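You operate a simulated robot arm through the tools that you are given. There is no shell and no other tool. Be economical: measure what you need, move in short steps, check, and stop when the job is done.

You run a simulated two-armed robot. Do the job below in one go: nothing can be reset, and whatever is moved stays where it is left.

Task
Take the lid off the purple tub and lay it down on the small table at the end of the bays.

It is judged by the outcome, as a careful person would: the job done as asked, and still so three seconds after it is handed in. It fails if anything else is knocked over, pushed out of place, dropped, spilled or broken. A push-on lid holds only when it is set on centred and level and pressed home; a screw cap is set on level and turned clockwise until tight.

Robot
Two 7-joint arms with two-finger parallel grippers on one trunk, on a base that drives. Base frame: it is fixed to the floor where the robot stands at the start and does not move with it; the origin is under the middle of the robot, x ahead of it, y to its left, z up. Units: m, degrees, N and s.
The left shoulder is at the start at [0.06, 0.189, 1.128], the right one opposite. With the tool pointing down near the work surface each hand reaches from about 0.1 to 0.64 m from the robot's upright axis, wherever it stands, measured 20 degrees to its own side. Payload 3.43 kg a hand.
The TCP of each hand is the grasp point between the finger pads, 0.03 m short of the fingertips. In the tool frame z runs along the fingers and y along their closing line. The gripper opens to 0.094 m. The fingers are 0.028 m wide and 0.01 m thick; the gripper's body (0.05 by 0.096 m) begins 0.055 m behind the TCP.
Orientation is told as [roll, pitch, yaw] about the base's x, y, z axes, in that order, counted from this pose: with the fingers straight down and closing along the base's y, the tool's x points along the base's -x, its y along +y and its z along -z.

Tools
- The arms move only by the tool servo_tool. It takes "left_steps", "right_steps" or both (then of equal length, played together; a hand with none holds still); each is a list of rows, each a list of 7 numbers: the shift along the base's x, y, z in m, then the turn, a rotation vector about the base's x, y, z in degrees, then the gripper command, from -1 (fully open) to 1 (shut), values between in proportion. In form: [[x, y, z, ax, ay, az, claw], ...]. A call has 1 to 12 rows; each row shifts and turns the commanded pose from where the row before left it. Each row takes 0.2 s and may step no farther than 0.05 m and 8.6 degrees from the row before; otherwise, or with a gripper value out of range, the whole call is refused. Where a pose cannot be reached the arm comes as near as it can. A force on the tool above 40 N (or 10 N above the force at the start of the call, whichever is more), or a blocked arm, ends the call early, and 0.2 s more pass. Each finger travels about 0.153 m/s and halts on what it meets, pressing with about 32 N; the grip force reading is that of the motor and also rises with nothing between the fingers. The clock runs only during rows and for 0.2 s after the last one: add rows that do not move to give the fingers time. It gives the time, the measured TCP pose, the force on the tool (base axes), the opening and the grip force at its end, in the units of the frame above (readings bear some noise), with the torque about the TCP (base axes, N m) and any sound that the robot's microphone picked up.
- Cameras (640 x 400 px; columns grow to the right, rows downward): "scene" is now at [0.0242, 0.0257, 1.6785]; the picture's right is [0.40, -0.91, 0.00], its down [-0.73, -0.32, -0.60] and it looks along [0.55, 0.24, -0.80] (base axes); focal length 274 px, centre (320, 200). "left" rides on the left gripper at [0.076, -0.014, -0.103] in its tool frame; the picture's right is [0.18, 0.98, 0.00], its down [-0.75, 0.14, -0.64] and it looks along [-0.63, 0.12, 0.77] (tool axes); focal length 243 px, centre (320, 200). "right" rides on the right gripper at [0.076, 0.014, -0.102] in its tool frame; the picture's right is [-0.18, 0.98, 0.00], its down [-0.75, -0.14, -0.64] and it looks along [-0.63, -0.12, 0.77] (tool axes); focal length 243 px, centre (320, 200).
- capture(camera): a new picture of that camera. The clock stands still meanwhile.
- raise_lower(by): slides the trunk up (or, below 0, down) by that many m; the arms and the scene camera ride with it, the base frame stays. It gives what a move gives, with no picture.
- base_move(legs): drives the robot by 1 to 6 legs, each [ahead, left, turn to the left] in m, m and degrees, along the robot's own axes; the way and the turn of a leg run together, so that a leg with both is an arc; at most 1.5 m and 180 degrees a leg. The arms and the cameras ride along, it lands a little off, and it stops where it bumps. It gives what a move gives.
- turn_head(pan, tilt): turns the head with the scene camera to pan (to the left, within 86 degrees either way) and tilt (down, from -29 to 69), counted from straight ahead of the robot. It gives what a move gives.
- point_at(camera, pixels): there is no depth. For up to 12 entries [column, row, z] of the newest picture of that camera ("zoom" is the newest enlarged one), the place [x, y] in the base frame at which the ray of that pixel passes the height z, good to about 0.003 m, but the place of the scene camera against the robot may be out by one fixed shift of up to 0.018 m in any direction. The clock stands still meanwhile.
- close_up(camera, box): a new picture of the part [left, top, right, bottom] of that camera's present view, enlarged. The clock stands still meanwhile.
- hand_in(): hands the job in; it is judged then, once.

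Go step by step. Measure first, check grasps and placings, and put right what went wrong. The budget is 80 turns and 58 pictures, counting those below and the enlarged ones. Unless the task says otherwise, let go and move clear before handing in, and close with one line.

The tools are called as name(argument=value, ...) on one line, values as JSON. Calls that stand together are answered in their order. servo_tool: Moves the arms, as the interface text tells. Its arguments: {"type":"object","properties":{"left_steps":{"type":"array","items":{"type":"array","items":{"type":"number"}}},"right_steps":{"type":"array","items":{"type":"array","items":{"type":"number"}}}},"required":[]} The other tools are called the same way: raise_lower (by) slides the trunk up or down; base_move (legs) drives the base; turn_head (pan, tilt) turns the head that bears the scene camera; capture (camera) takes a picture; point_at (camera, pixels) gives the place at which the rays of pixels pass given heights; close_up (camera, box) takes an enlarged picture of a part of a camera's view; hand_in () hands the job in.

At the start:

```text
t: 0.0
left_eef_pos: [0.3528, 0.3248, 1.0648]
left_orientation: [0.0, 0.1, 0.1]
left_ft_force: [0.8, 0.6, -0.3]
left_torque: [-0.02, 0.02, 0.0]
left_finger_gap: 0.0939
left_grasp_force: 0.0
right_eef_pos: [0.3492, 0.0097, 1.0097]
right_orientation: [0.0, 0.0, -0.1]
right_ft_force: [0.3, 0.4, 0.1]
right_torque: [-0.02, 0.0, 0.01]
right_finger_gap: 0.0941
right_grasp_force: 0.1
trunk travel left (down, up): [-0.8, 0.19]
robot x, y, heading: [-0.0045, -0.0025, -0.0]
head pan, tilt: [23.8, 53.1]
```

scene: 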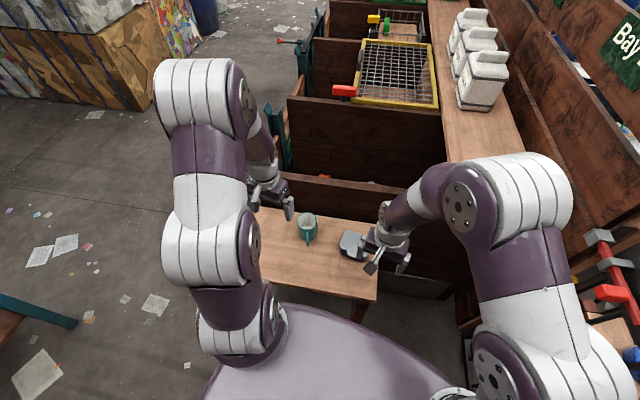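
right: 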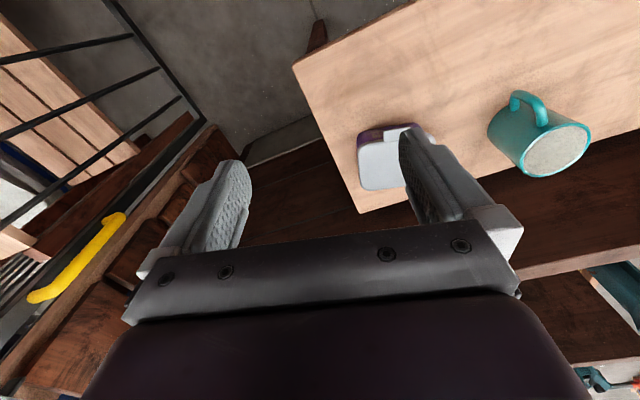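
left: 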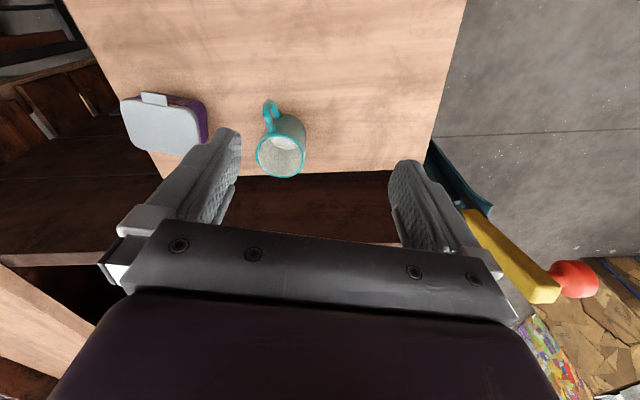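

The purple tub with a pale tabbed lid appears near scene (353,243), beside a teal mug on the small table. I'll take closer looks.

close_up(camera="scene", box=[220, 160, 460, 310])

close_up(camera="left", box=[80, 60, 320, 210])

point_at(camera="left", pixels=[[120, 98, 0.7], [207, 105, 0.7], [164, 152, 0.7], [153, 93, 0.7], [280, 160, 0.7], [120, 98, 0.6], [164, 152, 0.6]])

```text
2.67 times, centred on (340, 235) of scene
```

zoom: 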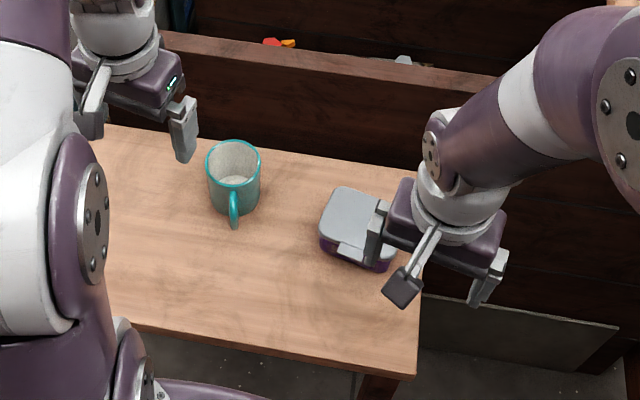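

```text
2.67 times, centred on (200, 135) of left
```

zoom: 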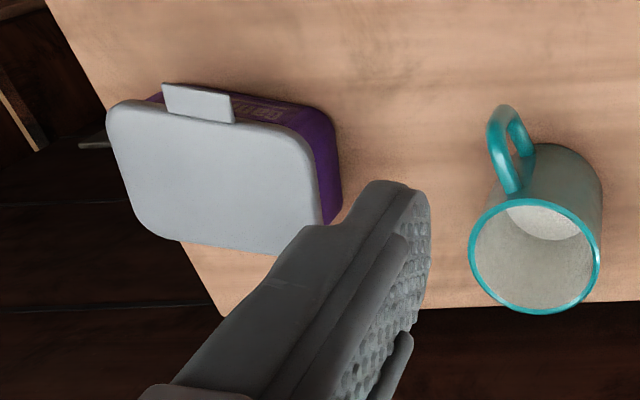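

```text
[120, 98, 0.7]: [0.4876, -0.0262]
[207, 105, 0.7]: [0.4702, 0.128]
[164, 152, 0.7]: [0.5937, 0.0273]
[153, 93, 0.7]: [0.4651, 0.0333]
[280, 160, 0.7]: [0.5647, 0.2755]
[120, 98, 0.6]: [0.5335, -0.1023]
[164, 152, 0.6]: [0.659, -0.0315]
```

To find the height, I'll compare the same lid and mug points from both wrist cameras.

close_up(camera="right", box=[320, 80, 480, 230])

point_at(camera="left", pixels=[[143, 150, 0.6], [143, 150, 0.5], [143, 150, 0.4], [121, 98, 0.5], [121, 98, 0.4], [266, 178, 0.5], [266, 178, 0.4]])

point_at(camera="right", pixels=[[362, 188, 0.6], [362, 188, 0.5], [362, 188, 0.4], [357, 148, 0.5], [357, 148, 0.4], [555, 150, 0.6], [555, 150, 0.5], [555, 150, 0.4]])

```text
2.67 times, centred on (400, 155) of right
```

zoom: 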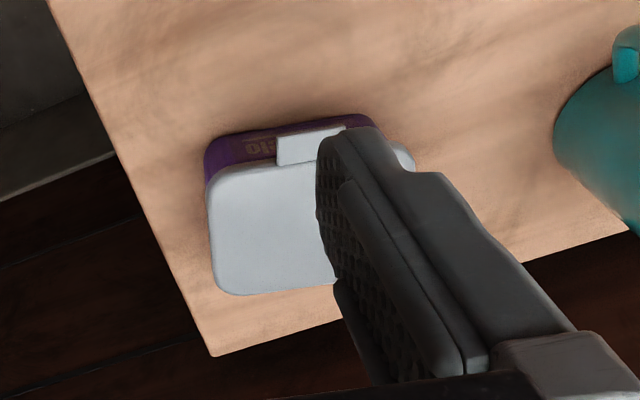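

```text
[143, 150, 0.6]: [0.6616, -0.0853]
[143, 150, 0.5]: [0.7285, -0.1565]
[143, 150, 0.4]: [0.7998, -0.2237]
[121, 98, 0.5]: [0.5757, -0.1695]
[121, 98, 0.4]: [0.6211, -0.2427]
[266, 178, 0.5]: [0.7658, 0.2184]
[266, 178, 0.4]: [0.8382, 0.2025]
```

```text
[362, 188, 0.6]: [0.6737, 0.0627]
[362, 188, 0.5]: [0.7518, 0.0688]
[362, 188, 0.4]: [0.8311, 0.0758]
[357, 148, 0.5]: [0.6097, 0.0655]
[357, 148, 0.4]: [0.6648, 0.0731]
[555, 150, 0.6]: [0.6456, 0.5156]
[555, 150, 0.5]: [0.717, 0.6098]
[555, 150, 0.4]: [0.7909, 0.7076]
```

The two views cross at about z 0.79 for the lid. There may be another table (teal leg at scene (40,315)), so I'll get exact lid coordinates and look around.

point_at(camera="left", pixels=[[121, 98, 0.79], [143, 150, 0.79], [186, 154, 0.79], [199, 113, 0.79], [141, 92, 0.79], [168, 105, 0.79], [275, 178, 0.8], [257, 155, 0.8], [305, 150, 0.8], [466, 0, 0.73], [435, 150, 0.73]])

turn_head(pan=75, tilt=35)

capture(camera="scene")

turn_head(pan=-30, tilt=35)

capture(camera="scene")

turn_head(pan=10, tilt=25)

capture(camera="scene")

```text
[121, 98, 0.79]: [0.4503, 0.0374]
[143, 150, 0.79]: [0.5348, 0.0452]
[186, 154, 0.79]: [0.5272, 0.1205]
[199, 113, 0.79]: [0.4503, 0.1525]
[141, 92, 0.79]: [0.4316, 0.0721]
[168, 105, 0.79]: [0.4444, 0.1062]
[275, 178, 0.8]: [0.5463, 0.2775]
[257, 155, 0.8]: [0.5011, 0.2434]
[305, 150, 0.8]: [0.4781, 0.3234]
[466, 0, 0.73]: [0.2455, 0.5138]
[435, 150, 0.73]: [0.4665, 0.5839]
```

```text
t: 1.2
left_eef_pos: [0.3531, 0.3254, 1.0657]
left_orientation: [-0.1, 0.0, 0.0]
left_ft_force: [0.4, 0.2, -0.5]
left_torque: [-0.02, -0.02, 0.03]
left_finger_gap: 0.0938
left_grasp_force: 0.1
right_eef_pos: [0.3483, 0.009, 1.0101]
right_orientation: [0.0, 0.0, 0.1]
right_ft_force: [0.2, 0.4, -0.1]
right_torque: [-0.06, -0.01, 0.01]
right_finger_gap: 0.0942
right_grasp_force: 0.1
trunk travel left (down, up): [-0.8, 0.19]
robot x, y, heading: [0.0025, 0.0025, 0.1]
head pan, tilt: [75.0, 35.0]
```

```text
51 pictures are left
```

scene: 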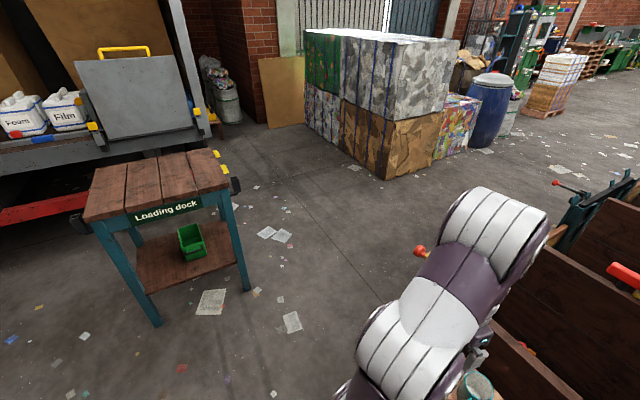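

```text
t: 3.0
left_eef_pos: [0.3532, 0.3253, 1.0656]
left_orientation: [0.0, 0.0, -0.1]
left_ft_force: [-0.3, 0.7, -0.3]
left_torque: [0.01, -0.05, 0.01]
left_finger_gap: 0.094
left_grasp_force: 0.0
right_eef_pos: [0.3487, 0.01, 1.0107]
right_orientation: [0.0, 0.0, 0.0]
right_ft_force: [0.0, 0.2, 0.5]
right_torque: [0.01, 0.0, 0.01]
right_finger_gap: 0.0942
right_grasp_force: 0.0
trunk travel left (down, up): [-0.8, 0.19]
robot x, y, heading: [0.0009, 0.0008, 0.1]
head pan, tilt: [-30.0, 35.0]
```

```text
50 pictures are left
```

scene: 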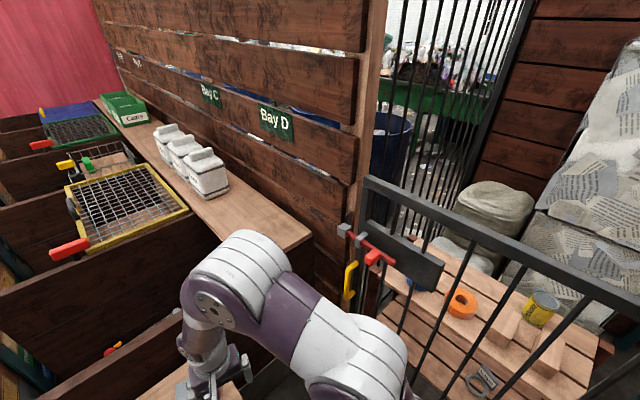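

```text
t: 4.1
left_eef_pos: [0.3519, 0.3255, 1.064]
left_orientation: [0.0, 0.0, 0.0]
left_ft_force: [0.7, -0.8, 0.1]
left_torque: [0.01, 0.02, 0.04]
left_finger_gap: 0.0943
left_grasp_force: 0.0
right_eef_pos: [0.3482, 0.0094, 1.0104]
right_orientation: [0.0, 0.0, 0.0]
right_ft_force: [-0.5, 0.7, 0.3]
right_torque: [0.04, 0.0, -0.02]
right_finger_gap: 0.094
right_grasp_force: 0.0
trunk travel left (down, up): [-0.8, 0.19]
robot x, y, heading: [0.0024, -0.0005, 0.1]
head pan, tilt: [10.0, 25.0]
```

```text
49 pictures are left
```

scene: 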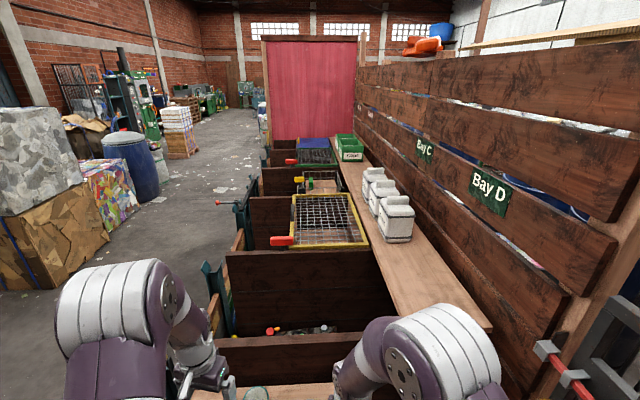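

The small table is the one right ahead of the robot; the tub already stands on it (the other one is the loading-dock trolley). I'll shift the right hand over the tub for a clear look at the lid and its tab.

servo_tool(right_steps=[[-0.02, 0.04, 0, 0, 0, 0, -1], [-0.02, 0.04, 0, 0, 0, 0, -1], [0, 0, 0, 0, 0, 0, -1]])

close_up(camera="right", box=[200, 50, 440, 200])

turn_head(pan=15, tilt=55)

capture(camera="scene")

```text
t: 4.9
left_eef_pos: [0.3537, 0.3248, 1.0655]
left_orientation: [0.1, 0.0, 0.0]
left_ft_force: [-0.4, 0.2, -0.7]
left_torque: [0.01, 0.02, -0.01]
left_finger_gap: 0.0941
left_grasp_force: 0.1
right_eef_pos: [0.3113, 0.0897, 1.0108]
right_orientation: [0.0, 0.1, -0.1]
right_ft_force: [0.9, 0.5, 0.4]
right_torque: [0.02, -0.02, 0.02]
right_finger_gap: 0.0941
right_grasp_force: 0.1
trunk travel left (down, up): [-0.8, 0.19]
robot x, y, heading: [-0.0006, -0.0007, -0.1]
head pan, tilt: [10.0, 25.0]
```

```text
2.67 times, centred on (320, 125) of right
```

zoom: 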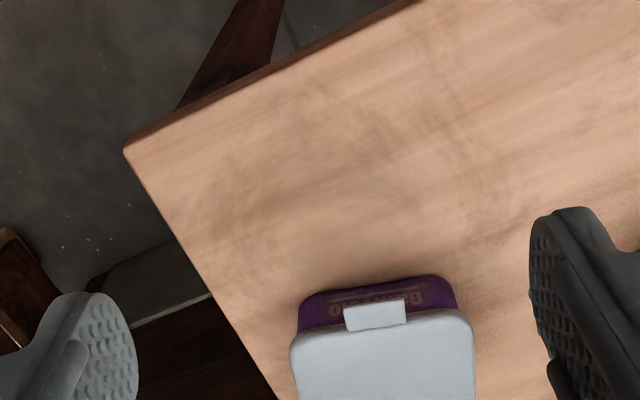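

```text
t: 5.8
left_eef_pos: [0.3528, 0.3259, 1.0659]
left_orientation: [0.0, 0.0, 0.1]
left_ft_force: [-0.3, 0.0, -0.9]
left_torque: [0.03, 0.01, 0.02]
left_finger_gap: 0.0942
left_grasp_force: 0.1
right_eef_pos: [0.3105, 0.0906, 1.0095]
right_orientation: [0.1, 0.0, -0.1]
right_ft_force: [0.9, 0.4, -0.2]
right_torque: [0.0, 0.02, -0.02]
right_finger_gap: 0.0939
right_grasp_force: 0.0
trunk travel left (down, up): [-0.8, 0.19]
robot x, y, heading: [-0.0021, -0.0024, 0.2]
head pan, tilt: [15.0, 55.0]
```

```text
47 pictures are left
```

scene: 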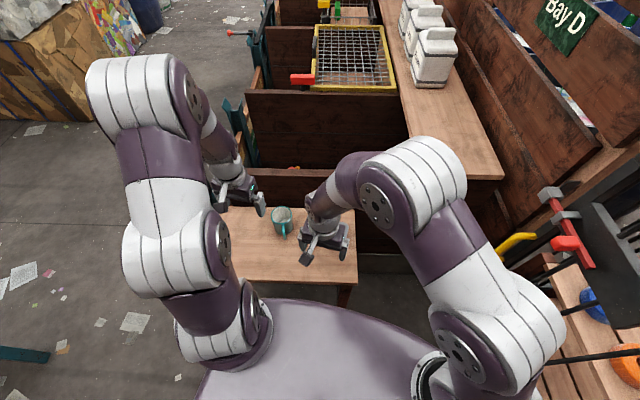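

The lid is clear to see in the right wrist view with its tab facing the robot; I need its lower part too.

close_up(camera="right", box=[240, 120, 440, 245])

```text
3.20 times, centred on (340, 182) of right
```

zoom: 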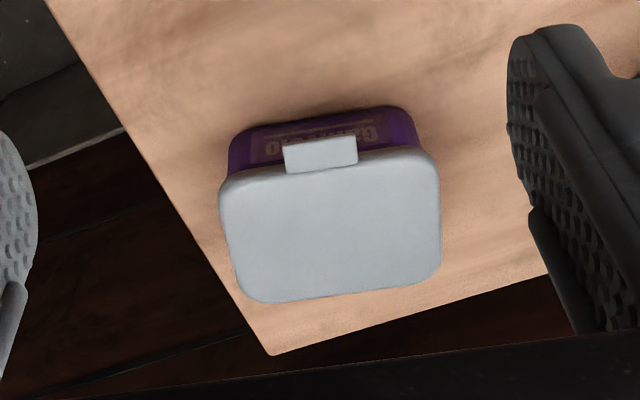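

point_at(camera="zoom", pixels=[[219, 200, 0.79], [442, 200, 0.79], [340, 293, 0.79], [330, 165, 0.79], [283, 150, 0.79], [356, 136, 0.79], [288, 173, 0.79], [358, 164, 0.79], [230, 150, 0.74], [380, 106, 0.74], [270, 355, 0.72], [415, 140, 0.74]])

point_at(camera="left", pixels=[[141, 92, 0.79], [165, 95, 0.79], [141, 92, 0.77], [165, 95, 0.77], [143, 102, 0.79], [168, 106, 0.79]])

```text
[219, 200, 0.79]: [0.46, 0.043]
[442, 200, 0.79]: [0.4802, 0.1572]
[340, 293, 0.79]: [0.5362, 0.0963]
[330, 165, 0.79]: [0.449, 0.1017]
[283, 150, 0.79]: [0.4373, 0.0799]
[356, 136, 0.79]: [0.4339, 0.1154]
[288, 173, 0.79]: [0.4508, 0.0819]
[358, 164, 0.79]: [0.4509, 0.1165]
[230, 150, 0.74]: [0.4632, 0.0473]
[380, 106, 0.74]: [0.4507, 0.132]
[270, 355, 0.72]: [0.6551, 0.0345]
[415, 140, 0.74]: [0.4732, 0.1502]
```

```text
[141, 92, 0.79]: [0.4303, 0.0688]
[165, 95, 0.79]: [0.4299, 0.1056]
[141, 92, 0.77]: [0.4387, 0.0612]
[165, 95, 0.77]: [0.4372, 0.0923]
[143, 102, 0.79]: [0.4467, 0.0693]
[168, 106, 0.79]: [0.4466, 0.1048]
```

Triangulating: table top z≈0.755 with its near right corner at about (0.335,-0.024). The tab is at z≈0.798, y 0.080–0.116, x 0.427–0.44, and the lid is about 0.083×0.109 m. I plan to hold the tub body with the right hand from its right side (fingers level, closing along x) while the left hand pulls the tab up. I'll turn the right hand in the clear first.

servo_tool(right_steps=[[0.0, -0.04, 0, 0, 0, 0, -1], [0.0, -0.04, 0, 0, 0, 0, -1], [0.01, -0.03, 0, 4.9, 4.9, -4.9, -1], [0.01, -0.03, 0, 4.9, 4.9, -4.9, -1], [0.01, -0.03, 0, 4.9, 4.9, -4.9, -1], [0.01, -0.03, 0, 4.9, 4.9, -4.9, -1], [0.01, -0.02, 0, 4.9, 4.9, -4.9, -1], [0.01, -0.02, 0, 4.9, 4.9, -4.9, -1], [0.01, -0.02, 0, 4.9, 4.9, -4.9, -1], [0.01, 0, 0, 4.9, 4.9, -4.9, -1], [0.01, 0, 0, 4.9, 4.9, -4.9, -1], [0, 0, 0, 0, 0, 0, -1]])

capture(camera="scene")

capture(camera="right")

```text
t: 8.4
left_eef_pos: [0.352, 0.3249, 1.0663]
left_orientation: [-0.1, 0.0, 0.0]
left_ft_force: [1.0, 0.2, 0.8]
left_torque: [-0.01, -0.01, -0.02]
left_finger_gap: 0.0941
left_grasp_force: 0.0
right_eef_pos: [0.2843, -0.1217, 0.9518]
right_orientation: [31.0, 53.7, -33.0]
right_ft_force: [-0.7, 0.3, -0.3]
right_torque: [-0.03, 0.02, 0.02]
right_finger_gap: 0.0941
right_grasp_force: 0.0
right hand out of reach, approached as far as the arm can: row 8, 9, 10, 11
trunk travel left (down, up): [-0.8, 0.19]
robot x, y, heading: [-0.0003, -0.0017, -0.2]
head pan, tilt: [15.0, 55.0]
```

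```text
45 pictures are left
```

scene: 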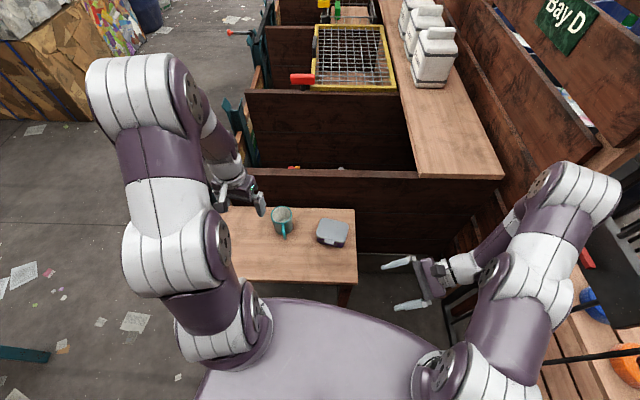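

```text
44 pictures are left
```

right: 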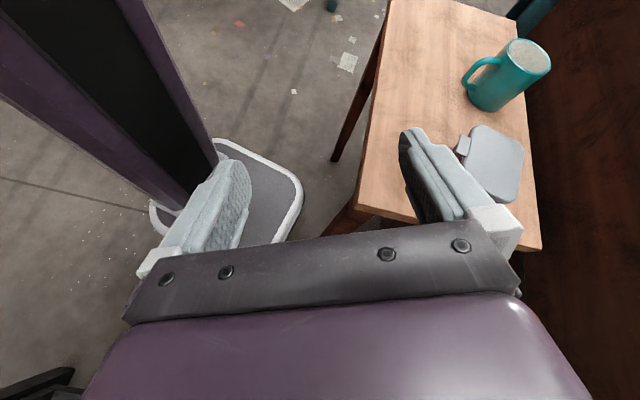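

The right hand turned most of the way but ran short of reach close in. I'll move it further ahead, where it has more room, then continue turning.

servo_tool(right_steps=[[0.04, 0, -0.02, 0, 0, 0, -1], [0.04, 0, -0.02, 0, 0, 0, -1], [0.04, 0, -0.02, 0, 0, 0, -1], [0.03, 0, 0, 0, 0, 0, -1], [0.0, 0, 0, 4.9, 4.9, -4.9, -1], [0.0, 0, 0, 4.9, 4.9, -4.9, -1], [0.0, 0, 0, 4.9, 4.9, -4.9, -1], [0.0, 0, 0, 4.9, 4.9, -4.9, -1], [0, 0, 0, 0, 0, 0, -1]])

capture(camera="scene")

capture(camera="right")

```text
t: 10.4
left_eef_pos: [0.3526, 0.3265, 1.0657]
left_orientation: [0.0, 0.0, -0.2]
left_ft_force: [-0.2, 0.4, 0.4]
left_torque: [0.01, 0.02, 0.01]
left_finger_gap: 0.0941
left_grasp_force: 0.1
right_eef_pos: [0.156, -0.111, 0.8965]
right_orientation: [42.0, 82.1, -42.4]
right_ft_force: [-0.7, -0.3, 0.2]
right_torque: [-0.01, 0.0, 0.03]
right_finger_gap: 0.0939
right_grasp_force: 0.1
right hand out of reach, approached as far as the arm can: row 1, 2, 3, 4, 5, 6, 7, 8
trunk travel left (down, up): [-0.8, 0.19]
robot x, y, heading: [0.0028, -0.0038, -0.2]
head pan, tilt: [15.0, 55.0]
```

```text
43 pictures are left
```

scene: 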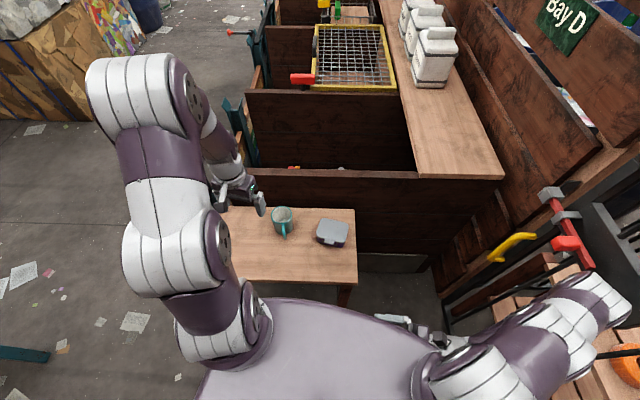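

```text
42 pictures are left
```

right: 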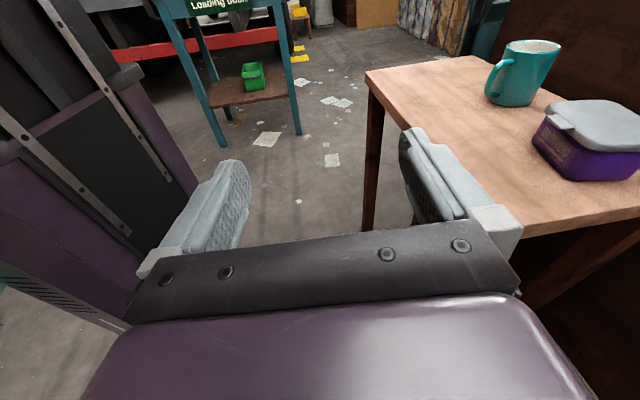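

That orientation isn't reachable here, so I'll undo it. New plan: the left hand grips the tab's sides with fingers down; if the tub lifts too, the right hand will press on the lid's far edge as a pivot. First, bring the right hand back.

servo_tool(right_steps=[[0.0, -0.01, 0.01, -4.9, -4.9, 4.9, -1], [0, -0.01, 0.01, -4.9, -4.9, 4.9, -1], [0, -0.01, 0.01, -4.9, -4.9, 4.9, -1], [0, -0.01, 0.01, -4.9, -4.9, 4.9, -1], [0, -0.01, 0.01, -4.9, -4.9, 4.9, -1], [0, 0, 0.01, -4.9, -4.9, 4.9, -1], [0, 0, 0.01, -4.9, -4.9, 4.9, -1], [0, 0, 0.01, -4.9, -4.9, 4.9, -1], [0, 0, 0, 0, 0, 0, -1]])

```text
t: 11.3
left_eef_pos: [0.3529, 0.3254, 1.0652]
left_orientation: [0.0, 0.0, 0.1]
left_ft_force: [-0.7, -0.5, 0.4]
left_torque: [-0.02, -0.01, 0.01]
left_finger_gap: 0.0937
left_grasp_force: 0.1
right_eef_pos: [0.1606, -0.1451, 0.9233]
right_orientation: [33.6, 61.9, -36.8]
right_ft_force: [1.6, 1.1, -0.2]
right_torque: [-0.13, 0.27, 0.08]
right_finger_gap: 0.0938
right_grasp_force: 0.1
trunk travel left (down, up): [-0.8, 0.19]
robot x, y, heading: [-0.0016, -0.0012, 0.2]
head pan, tilt: [15.0, 55.0]
stopped in row 4 (right hand): the force on the tool passed its limit at 60 N (the readings are from after the stop); the commanded pose is now the measured one
```

A 60 N contact happened; I need to see what the right arm touched.

turn_head(pan=-50, tilt=55)

capture(camera="scene")

capture(camera="right")

```text
t: 12.6
left_eef_pos: [0.3516, 0.3257, 1.064]
left_orientation: [0.1, 0.1, 0.0]
left_ft_force: [0.2, -0.1, -0.6]
left_torque: [0.0, 0.02, -0.05]
left_finger_gap: 0.0939
left_grasp_force: 0.0
right_eef_pos: [0.1587, -0.1456, 0.9232]
right_orientation: [33.6, 61.9, -36.9]
right_ft_force: [4.9, 0.1, -2.2]
right_torque: [0.04, 0.55, 0.26]
right_finger_gap: 0.0939
right_grasp_force: 0.1
trunk travel left (down, up): [-0.8, 0.19]
robot x, y, heading: [0.0007, -0.002, 0.3]
head pan, tilt: [-50.0, 55.0]
```

```text
41 pictures are left
```

scene: 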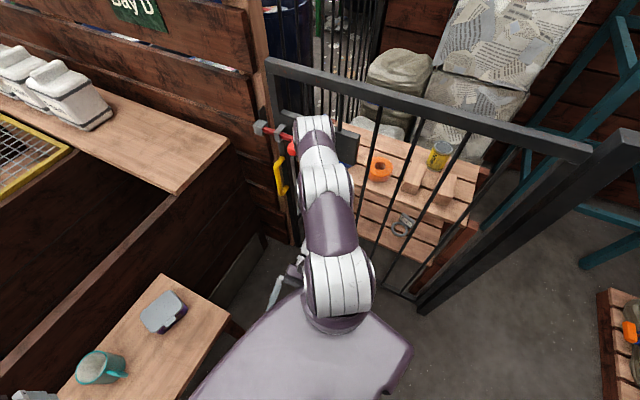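

```text
40 pictures are left
```

right: 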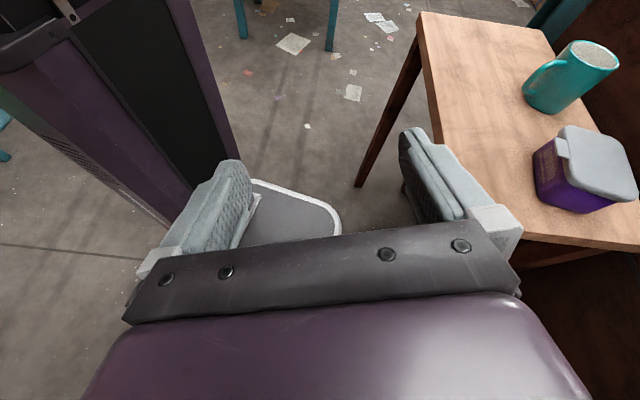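

The right upper arm is near the gate and the hand close to the robot's own trunk (x≈0.16). I'll ease the hand forward, away from both, while turning back.

servo_tool(right_steps=[[0.02, 0.01, 0.01, 0, 0, 0, -1], [0.03, 0.01, 0.01, 0, 0, 0, -1], [0.03, 0.01, 0.01, -3, -3, 3, -1], [0.03, 0.0, 0.01, -4.9, -4.9, 4.9, -1], [0.02, 0, 0.01, -4.9, -4.9, 4.9, -1], [0.02, 0, 0.01, -4.9, -4.9, 4.9, -1], [0, 0, 0.01, -4.9, -4.9, 4.9, -1], [0, 0, 0, 0, 0, 0, -1]])

capture(camera="scene")

```text
t: 14.4
left_eef_pos: [0.3531, 0.3241, 1.0656]
left_orientation: [-0.1, 0.0, 0.0]
left_ft_force: [0.1, -0.4, -0.1]
left_torque: [-0.01, 0.01, -0.01]
left_finger_gap: 0.094
left_grasp_force: 0.1
right_eef_pos: [0.3094, -0.1154, 0.9942]
right_orientation: [21.5, 31.1, -22.6]
right_ft_force: [-0.1, -0.7, 0.6]
right_torque: [0.01, 0.01, 0.0]
right_finger_gap: 0.0942
right_grasp_force: 0.0
trunk travel left (down, up): [-0.8, 0.19]
robot x, y, heading: [0.0023, -0.0028, 0.1]
head pan, tilt: [-50.0, 55.0]
```

```text
39 pictures are left
```

scene: 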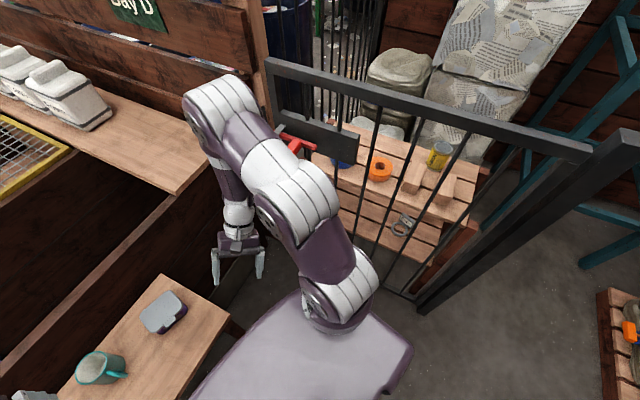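

The right hand is free and the gate looks unchanged. I'll undo the remaining ~46° of turn.

servo_tool(right_steps=[[0, 0, 0, -4.9, -4.9, 4.9, -1], [0, 0, 0, -4.9, -4.9, 4.9, -1], [0, 0, 0, -4.9, -4.9, 4.9, -1], [0, 0, 0, -4.9, -4.9, 4.9, -1], [0, 0, 0, -4.9, -4.9, 4.9, -1], [0, 0, 0, -2.0, -2.0, 2.0, -1], [0, 0, 0, 0, 0, 0, -1]])

turn_head(pan=12, tilt=60)

```text
t: 16.0
left_eef_pos: [0.3535, 0.3249, 1.0651]
left_orientation: [-0.1, 0.0, 0.0]
left_ft_force: [0.5, 0.4, -0.1]
left_torque: [-0.01, 0.03, -0.02]
left_finger_gap: 0.0938
left_grasp_force: 0.0
right_eef_pos: [0.3098, -0.1149, 0.9944]
right_orientation: [0.8, -0.5, -0.9]
right_ft_force: [0.6, 0.1, -0.2]
right_torque: [0.0, 0.01, -0.01]
right_finger_gap: 0.0939
right_grasp_force: 0.1
trunk travel left (down, up): [-0.8, 0.19]
robot x, y, heading: [-0.0004, 0.0032, 0.2]
head pan, tilt: [-50.0, 55.0]
```

```text
t: 17.3
left_eef_pos: [0.3526, 0.3254, 1.0652]
left_orientation: [0.0, -0.1, -0.1]
left_ft_force: [-0.1, -0.3, 0.5]
left_torque: [0.05, -0.01, 0.02]
left_finger_gap: 0.0941
left_grasp_force: 0.1
right_eef_pos: [0.3083, -0.1149, 0.9935]
right_orientation: [0.7, -0.4, -1.0]
right_ft_force: [-0.3, -0.2, 0.6]
right_torque: [0.02, -0.02, 0.0]
right_finger_gap: 0.0939
right_grasp_force: 0.1
trunk travel left (down, up): [-0.8, 0.19]
robot x, y, heading: [0.0015, -0.0002, 0.1]
head pan, tilt: [12.0, 60.0]
```

Now bring the left hand above the tab at a safe height and look.

servo_tool(left_steps=[[0, -0.045, 0, 0, 0, 0, -1], [0, -0.045, 0, 0, 0, 0, -1], [0, -0.045, 0, 0, 0, 0, -1], [0, -0.045, -0.02, 0, 0, 0, -0.4], [0.02, -0.045, -0.045, 0, 0, 0, -0.4], [0.045, 0, -0.045, 0, 0, 0, -0.4], [0, 0, 0, 0, 0, 0, -0.4]])

capture(camera="left")

capture(camera="right")

```text
refused: row 5 steps farther than a row can; nothing moved
```

```text
38 pictures are left
```

left: 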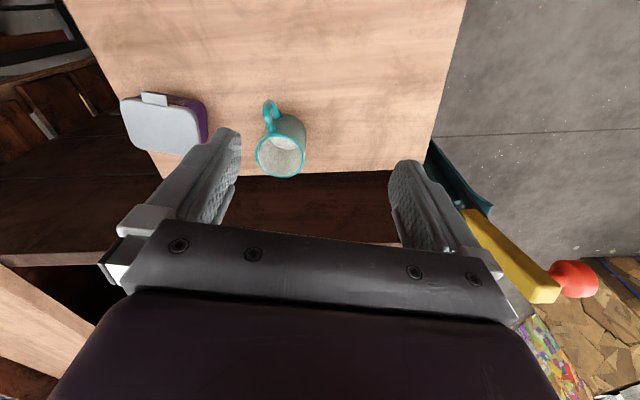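

```text
37 pictures are left
```

right: 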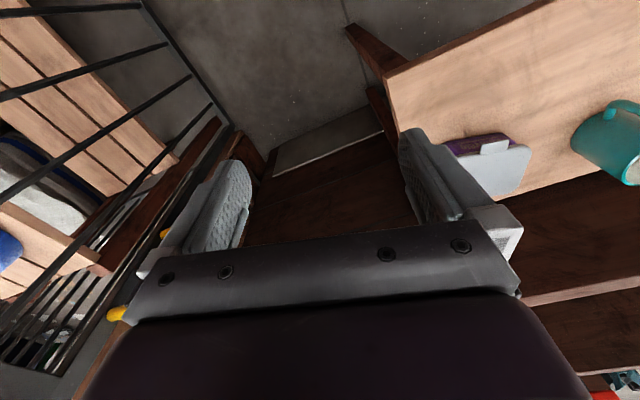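

One row was too long; I'll resend it in legal steps.

servo_tool(left_steps=[[0, -0.045, 0, 0, 0, 0, -1], [0, -0.045, 0, 0, 0, 0, -1], [0, -0.045, 0, 0, 0, 0, -1], [0, -0.045, -0.01, 0, 0, 0, -0.4], [0.01, -0.045, -0.01, 0, 0, 0, -0.4], [0.03, 0, -0.035, 0, 0, 0, -0.4], [0.03, 0, -0.035, 0, 0, 0, -0.4], [0, 0, -0.03, 0, 0, 0, -0.4], [0, 0, 0, 0, 0, 0, -0.4]])

capture(camera="left")

capture(camera="right")

```text
t: 19.3
left_eef_pos: [0.4234, 0.0993, 0.9441]
left_orientation: [0.0, -0.1, 0.1]
left_ft_force: [0.1, -0.3, 0.1]
left_torque: [-0.01, -0.01, 0.05]
left_finger_gap: 0.0657
left_grasp_force: 0.1
right_eef_pos: [0.3089, -0.1146, 0.9938]
right_orientation: [0.6, -0.3, -1.0]
right_ft_force: [-0.2, 0.0, 1.0]
right_torque: [-0.01, -0.01, 0.0]
right_finger_gap: 0.094
right_grasp_force: 0.1
trunk travel left (down, up): [-0.8, 0.19]
robot x, y, heading: [0.001, 0.0029, 0.0]
head pan, tilt: [12.0, 60.0]
```

```text
36 pictures are left
```

left: 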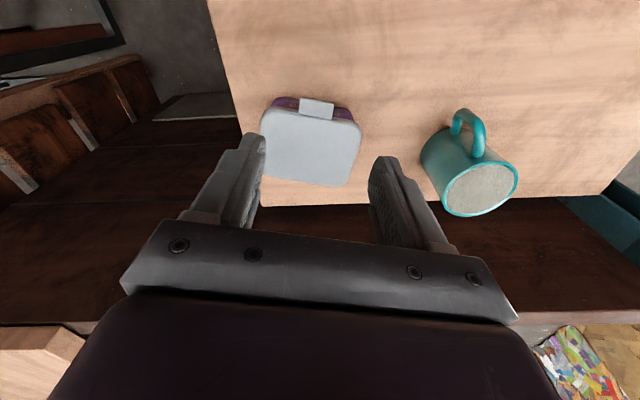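

```text
35 pictures are left
```

right: 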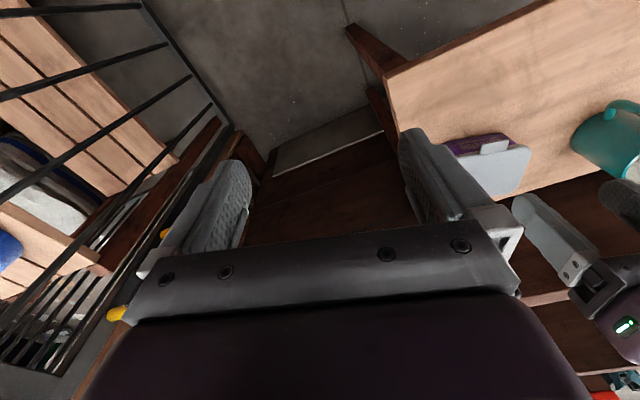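

close_up(camera="left", box=[240, 70, 400, 170])

```text
4.00 times, centred on (320, 120) of left
```

zoom: 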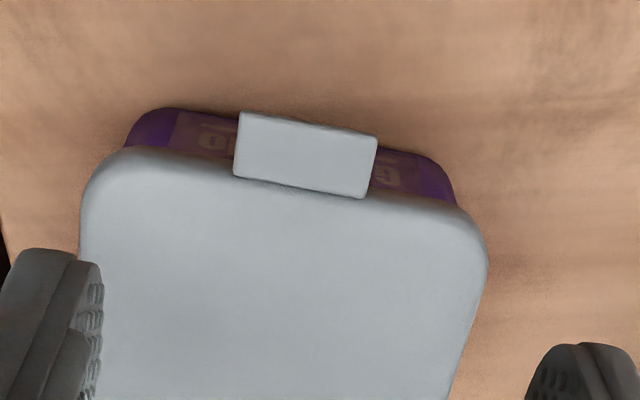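

point_at(camera="zoom", pixels=[[240, 111, 0.8], [377, 137, 0.8], [234, 177, 0.8], [363, 197, 0.8], [80, 240, 0.8], [487, 255, 0.8], [130, 150, 0.8], [430, 200, 0.8], [140, 115, 0.755], [430, 157, 0.755], [240, 111, 0.79], [377, 137, 0.79]])

```text
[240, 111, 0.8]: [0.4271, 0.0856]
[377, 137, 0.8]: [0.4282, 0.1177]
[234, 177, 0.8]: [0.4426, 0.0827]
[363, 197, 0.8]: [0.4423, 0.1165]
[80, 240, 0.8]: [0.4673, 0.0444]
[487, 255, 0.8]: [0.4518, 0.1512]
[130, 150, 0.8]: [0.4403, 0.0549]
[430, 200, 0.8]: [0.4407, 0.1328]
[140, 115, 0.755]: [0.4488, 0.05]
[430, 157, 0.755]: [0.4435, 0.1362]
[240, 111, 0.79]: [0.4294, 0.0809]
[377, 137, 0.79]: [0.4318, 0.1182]
```

The tab spans x 0.428–0.442, y 0.082–0.117 and the hand is centred at (0.423, 0.099). I'll descend so the fingertips straddle the tab just below its level.

servo_tool(left_steps=[[0, 0, -0.04, 0, 0, 0, -0.4], [0, 0, -0.04, 0, 0, 0, -0.4], [0, 0, -0.03, 0, 0, 0, -0.4], [0, 0, -0.01, 0, 0, 0, -0.4], [0, 0, -0.009, 0, 0, 0, -0.4], [0, 0, 0, 0, 0, 0, -0.4]])

close_up(camera="left", box=[160, 60, 480, 260])

capture(camera="right")

```text
t: 20.7
left_eef_pos: [0.4225, 0.0999, 0.8161]
left_orientation: [0.0, 0.0, 0.0]
left_ft_force: [-0.4, -0.4, 0.4]
left_torque: [0.01, -0.02, -0.03]
left_finger_gap: 0.0658
left_grasp_force: 0.1
right_eef_pos: [0.3096, -0.1153, 0.9924]
right_orientation: [0.8, -0.3, -1.0]
right_ft_force: [0.3, 0.3, 0.9]
right_torque: [0.0, -0.03, -0.02]
right_finger_gap: 0.0939
right_grasp_force: 0.1
trunk travel left (down, up): [-0.8, 0.19]
robot x, y, heading: [0.004, 0.0008, 0.0]
head pan, tilt: [12.0, 60.0]
```

```text
2.00 times, centred on (320, 160) of left
```

zoom: 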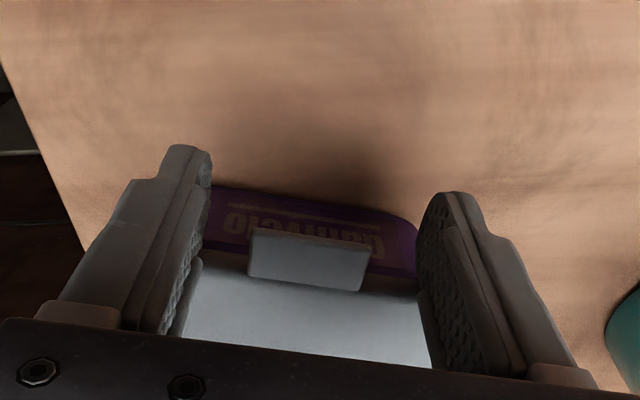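

```text
32 pictures are left
```

right: 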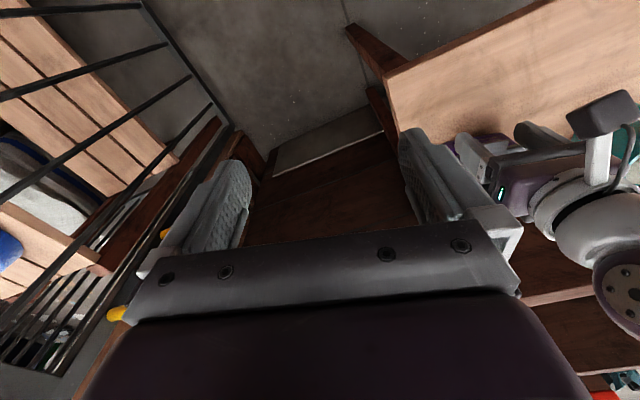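

The tab (zoom 250–370) is centred between the fingers (205–418). I'll go 4 mm lower and close.

servo_tool(left_steps=[[0, 0, -0.004, 0, 0, 0, -0.4], [0, 0, 0, 0, 0, 0, 0.0], [0, 0, 0, 0, 0, 0, 0.4], [0, 0, 0, 0, 0, 0, 1], [0, 0, 0, 0, 0, 0, 1], [0, 0, 0, 0, 0, 0, 1]])

close_up(camera="left", box=[160, 60, 480, 260])

```text
t: 22.1
left_eef_pos: [0.4228, 0.1006, 0.8109]
left_orientation: [0.1, 0.0, 0.0]
left_ft_force: [0.1, -0.2, 0.2]
left_torque: [0.03, 0.01, 0.0]
left_finger_gap: 0.0335
left_grasp_force: 32.0
right_eef_pos: [0.3084, -0.1158, 0.9926]
right_orientation: [0.8, -0.3, -1.0]
right_ft_force: [-0.5, -0.5, -0.5]
right_torque: [0.0, 0.0, 0.02]
right_finger_gap: 0.0941
right_grasp_force: 0.0
trunk travel left (down, up): [-0.8, 0.19]
robot x, y, heading: [-0.0007, 0.0009, 0.1]
head pan, tilt: [12.0, 60.0]
```

```text
2.00 times, centred on (320, 160) of left
```

zoom: 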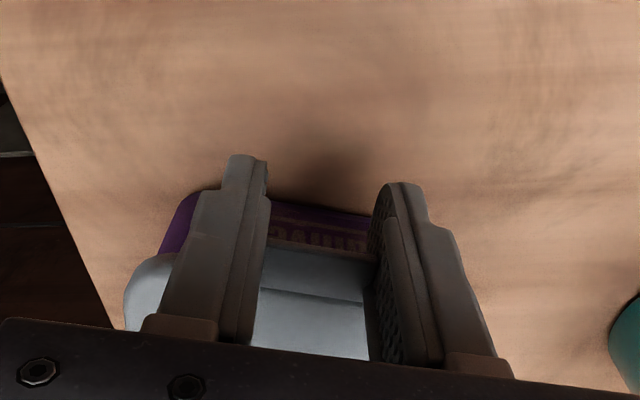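

The tab is gripped (gap 33.5 mm, 32 N). I'll try a gentle 4 mm lift and watch the force.

servo_tool(left_steps=[[0, 0, 0.002, 0, 0, 0, 1], [0, 0, 0.002, 0, 0, 0, 1], [0, 0, 0, 0, 0, 0, 1]])

close_up(camera="left", box=[160, 60, 480, 260])

close_up(camera="scene", box=[240, 130, 400, 230])

```text
t: 22.9
left_eef_pos: [0.4222, 0.1001, 0.8151]
left_orientation: [0.0, 0.1, 0.0]
left_ft_force: [0.4, 0.3, -0.6]
left_torque: [0.0, 0.05, 0.01]
left_finger_gap: 0.0333
left_grasp_force: 32.3
right_eef_pos: [0.3083, -0.1152, 0.9923]
right_orientation: [0.7, -0.2, -1.0]
right_ft_force: [0.6, 0.3, -0.6]
right_torque: [-0.01, -0.03, -0.02]
right_finger_gap: 0.094
right_grasp_force: 0.1
trunk travel left (down, up): [-0.8, 0.19]
robot x, y, heading: [-0.0032, 0.0011, -0.1]
head pan, tilt: [12.0, 60.0]
```

```text
2.00 times, centred on (320, 160) of left
```

zoom: 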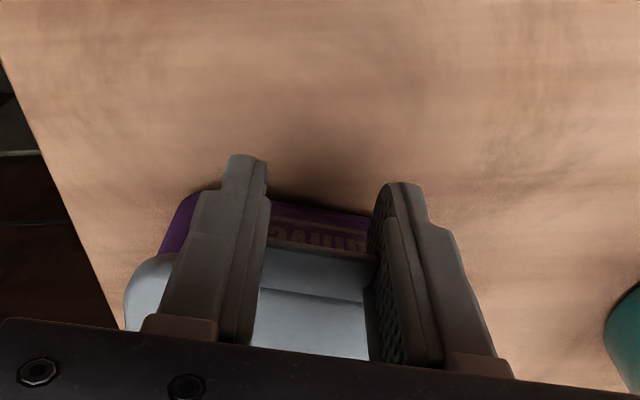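

```text
4.00 times, centred on (320, 180) of scene
```

zoom: 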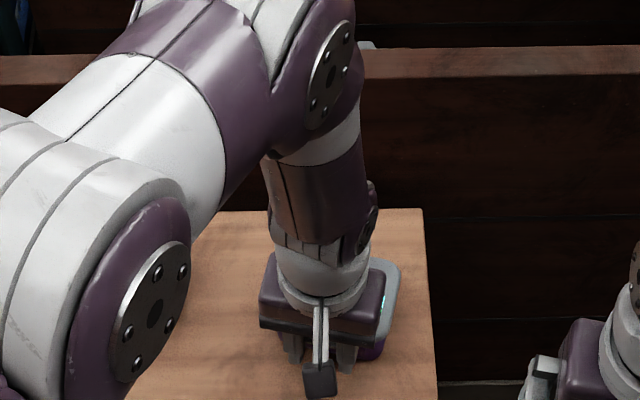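

The force rose only about 0.6 N and slightly more purple label shows, so the lid may be free or the tub is tipping along. I'll lift 6 mm more and compare.

servo_tool(left_steps=[[0, 0, 0.003, 0, 0, 0, 1], [0, 0, 0.003, 0, 0, 0, 1], [0, 0, 0, 0, 0, 0, 1]])

close_up(camera="left", box=[200, 110, 360, 210])

close_up(camera="right", box=[390, 100, 550, 200])

```text
t: 23.7
left_eef_pos: [0.4234, 0.1009, 0.8228]
left_orientation: [0.1, 0.0, 0.0]
left_ft_force: [1.1, 0.1, -0.1]
left_torque: [0.02, 0.02, 0.01]
left_finger_gap: 0.0331
left_grasp_force: 32.3
right_eef_pos: [0.3094, -0.1147, 0.9929]
right_orientation: [0.7, -0.3, -1.0]
right_ft_force: [1.0, -0.1, -0.7]
right_torque: [0.01, 0.0, -0.01]
right_finger_gap: 0.0942
right_grasp_force: 0.1
trunk travel left (down, up): [-0.8, 0.19]
robot x, y, heading: [-0.0004, -0.0006, -0.0]
head pan, tilt: [12.0, 60.0]
```

```text
4.00 times, centred on (280, 160) of left
```

zoom: 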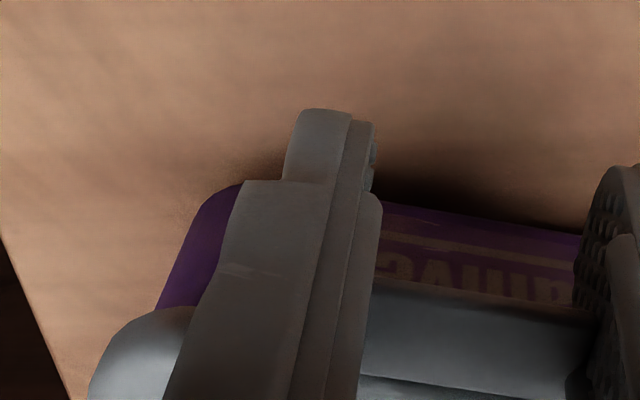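

```text
4.00 times, centred on (470, 150) of right
```

zoom: 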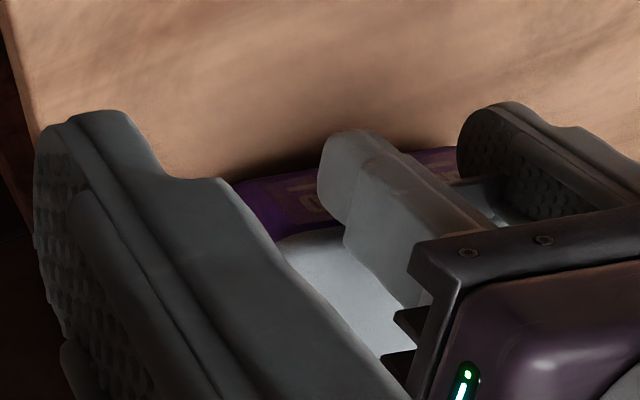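

Hard to tell from these views. I'll lower and yaw the right hand to get a side view of the gap between lid and tub.

servo_tool(right_steps=[[-0.02, -0.01, -0.03, 0, 0, 8, -1], [-0.02, -0.01, -0.03, 0, 0, 8, -1], [-0.01, 0, -0.02, 0, 0, 8, -1], [0, 0, 0, 0, 0, 8, -1], [0, 0, 0, 0, 0, 8, -1], [0, 0, 0, 0, 0, 0, -1]])

capture(camera="right")

```text
t: 25.1
left_eef_pos: [0.4225, 0.1012, 0.8226]
left_orientation: [0.0, 0.0, 0.0]
left_ft_force: [0.0, -0.4, 0.5]
left_torque: [0.0, 0.02, -0.01]
left_finger_gap: 0.0334
left_grasp_force: 32.4
right_eef_pos: [0.2603, -0.1339, 0.9125]
right_orientation: [0.7, -0.3, 39.1]
right_ft_force: [-0.1, -0.8, -0.6]
right_torque: [0.01, -0.02, 0.0]
right_finger_gap: 0.094
right_grasp_force: 0.2
trunk travel left (down, up): [-0.8, 0.19]
robot x, y, heading: [-0.0009, -0.0026, 0.1]
head pan, tilt: [12.0, 60.0]
```

```text
26 pictures are left
```

right: 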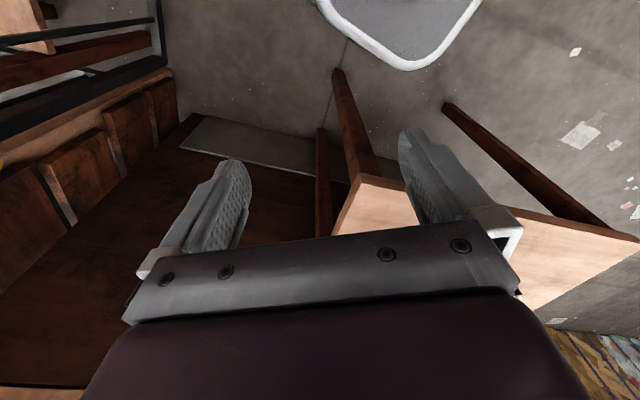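

The body hides the tub in this view. I'll pitch the right hand's fingers forward and yaw a bit more so the tub comes into the upper half.

servo_tool(right_steps=[[0, 0, 0.01, 5.5, -5.8, 0, -1], [0, 0, 0.01, 5.5, -5.8, 0, -1], [0, 0, 0.0, 5.5, -5.8, 0, -1], [0, 0, 0, 0, 0, 8, -1], [0, 0, 0, 0, 0, 4, -1], [0, 0, 0, 0, 0, 0, -1]])

capture(camera="right")

```text
t: 26.5
left_eef_pos: [0.4221, 0.1013, 0.8222]
left_orientation: [0.0, 0.0, 0.1]
left_ft_force: [-0.2, 0.0, 0.4]
left_torque: [-0.02, 0.01, -0.02]
left_finger_gap: 0.0332
left_grasp_force: 32.3
right_eef_pos: [0.2491, -0.1245, 0.9223]
right_orientation: [5.8, -9.8, 50.8]
right_ft_force: [-0.6, 0.1, 0.0]
right_torque: [0.02, 0.01, -0.02]
right_finger_gap: 0.0939
right_grasp_force: 0.0
right hand out of reach, approached as far as the arm can: row 1, 2, 3
trunk travel left (down, up): [-0.8, 0.19]
robot x, y, heading: [-0.001, -0.0019, -0.0]
head pan, tilt: [12.0, 60.0]
```

```text
25 pictures are left
```

right: 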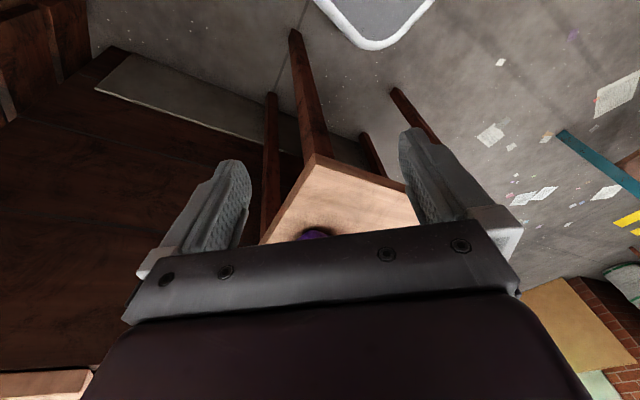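

The tub is just peeking at (313,233); raising the hand 0.1 m should reveal it.

servo_tool(right_steps=[[0, 0, 0.04, 0, 0, 0, -1], [0, 0, 0.04, 0, 0, 0, -1], [0.02, 0.0, 0.04, 0, 0, 0, -1], [0.02, 0, 0, 0, 0, 0, -1], [0, 0, 0, 0, 0, 0, -1]])

close_up(camera="right", box=[220, 100, 440, 240])

```text
t: 27.7
left_eef_pos: [0.423, 0.1001, 0.8224]
left_orientation: [0.0, -0.1, -0.1]
left_ft_force: [0.1, -0.3, -0.1]
left_torque: [0.03, 0.03, 0.02]
left_finger_gap: 0.0333
left_grasp_force: 32.2
right_eef_pos: [0.2883, -0.1273, 1.0432]
right_orientation: [5.8, -9.8, 50.9]
right_ft_force: [0.0, 0.1, -0.5]
right_torque: [0.03, 0.02, 0.0]
right_finger_gap: 0.094
right_grasp_force: 0.1
trunk travel left (down, up): [-0.8, 0.19]
robot x, y, heading: [-0.0002, 0.0001, -0.0]
head pan, tilt: [12.0, 60.0]
```

```text
2.86 times, centred on (330, 170) of right
```

zoom: 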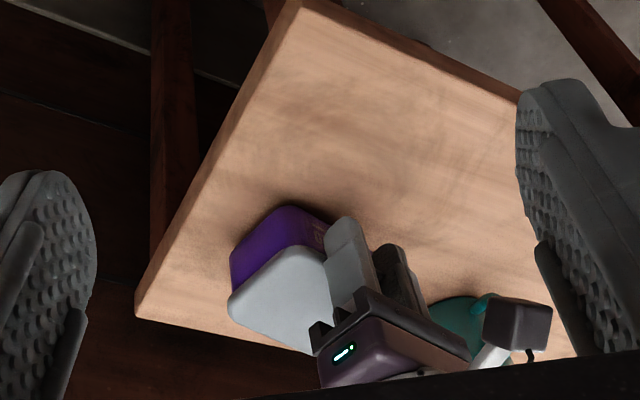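

Good clear side view now. I'll lift another 8 mm and compare the same view.

servo_tool(left_steps=[[0, 0, 0.004, 0, 0, 0, 1], [0, 0, 0.004, 0, 0, 0, 1], [0, 0, 0, 0, 0, 0, 1]])

close_up(camera="right", box=[220, 100, 440, 240])

```text
t: 28.5
left_eef_pos: [0.4233, 0.1001, 0.8316]
left_orientation: [0.0, -0.1, 0.0]
left_ft_force: [0.2, 0.1, 0.1]
left_torque: [-0.01, 0.04, 0.0]
left_finger_gap: 0.033
left_grasp_force: 32.3
right_eef_pos: [0.2887, -0.1271, 1.0414]
right_orientation: [5.8, -9.7, 50.9]
right_ft_force: [0.1, -0.3, -0.1]
right_torque: [-0.01, -0.01, 0.0]
right_finger_gap: 0.0941
right_grasp_force: 0.0
trunk travel left (down, up): [-0.8, 0.19]
robot x, y, heading: [-0.0007, 0.0008, -0.2]
head pan, tilt: [12.0, 60.0]
```

```text
2.86 times, centred on (330, 170) of right
```

zoom: 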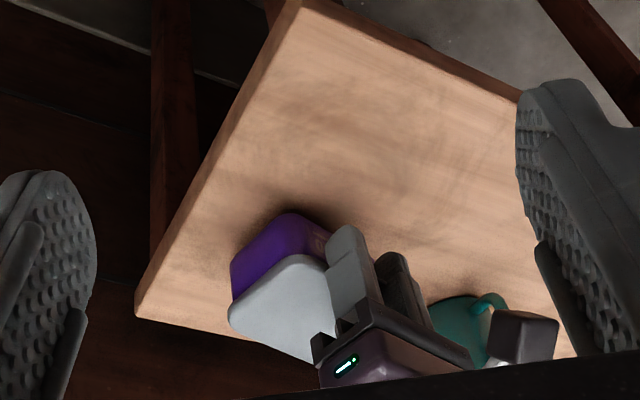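

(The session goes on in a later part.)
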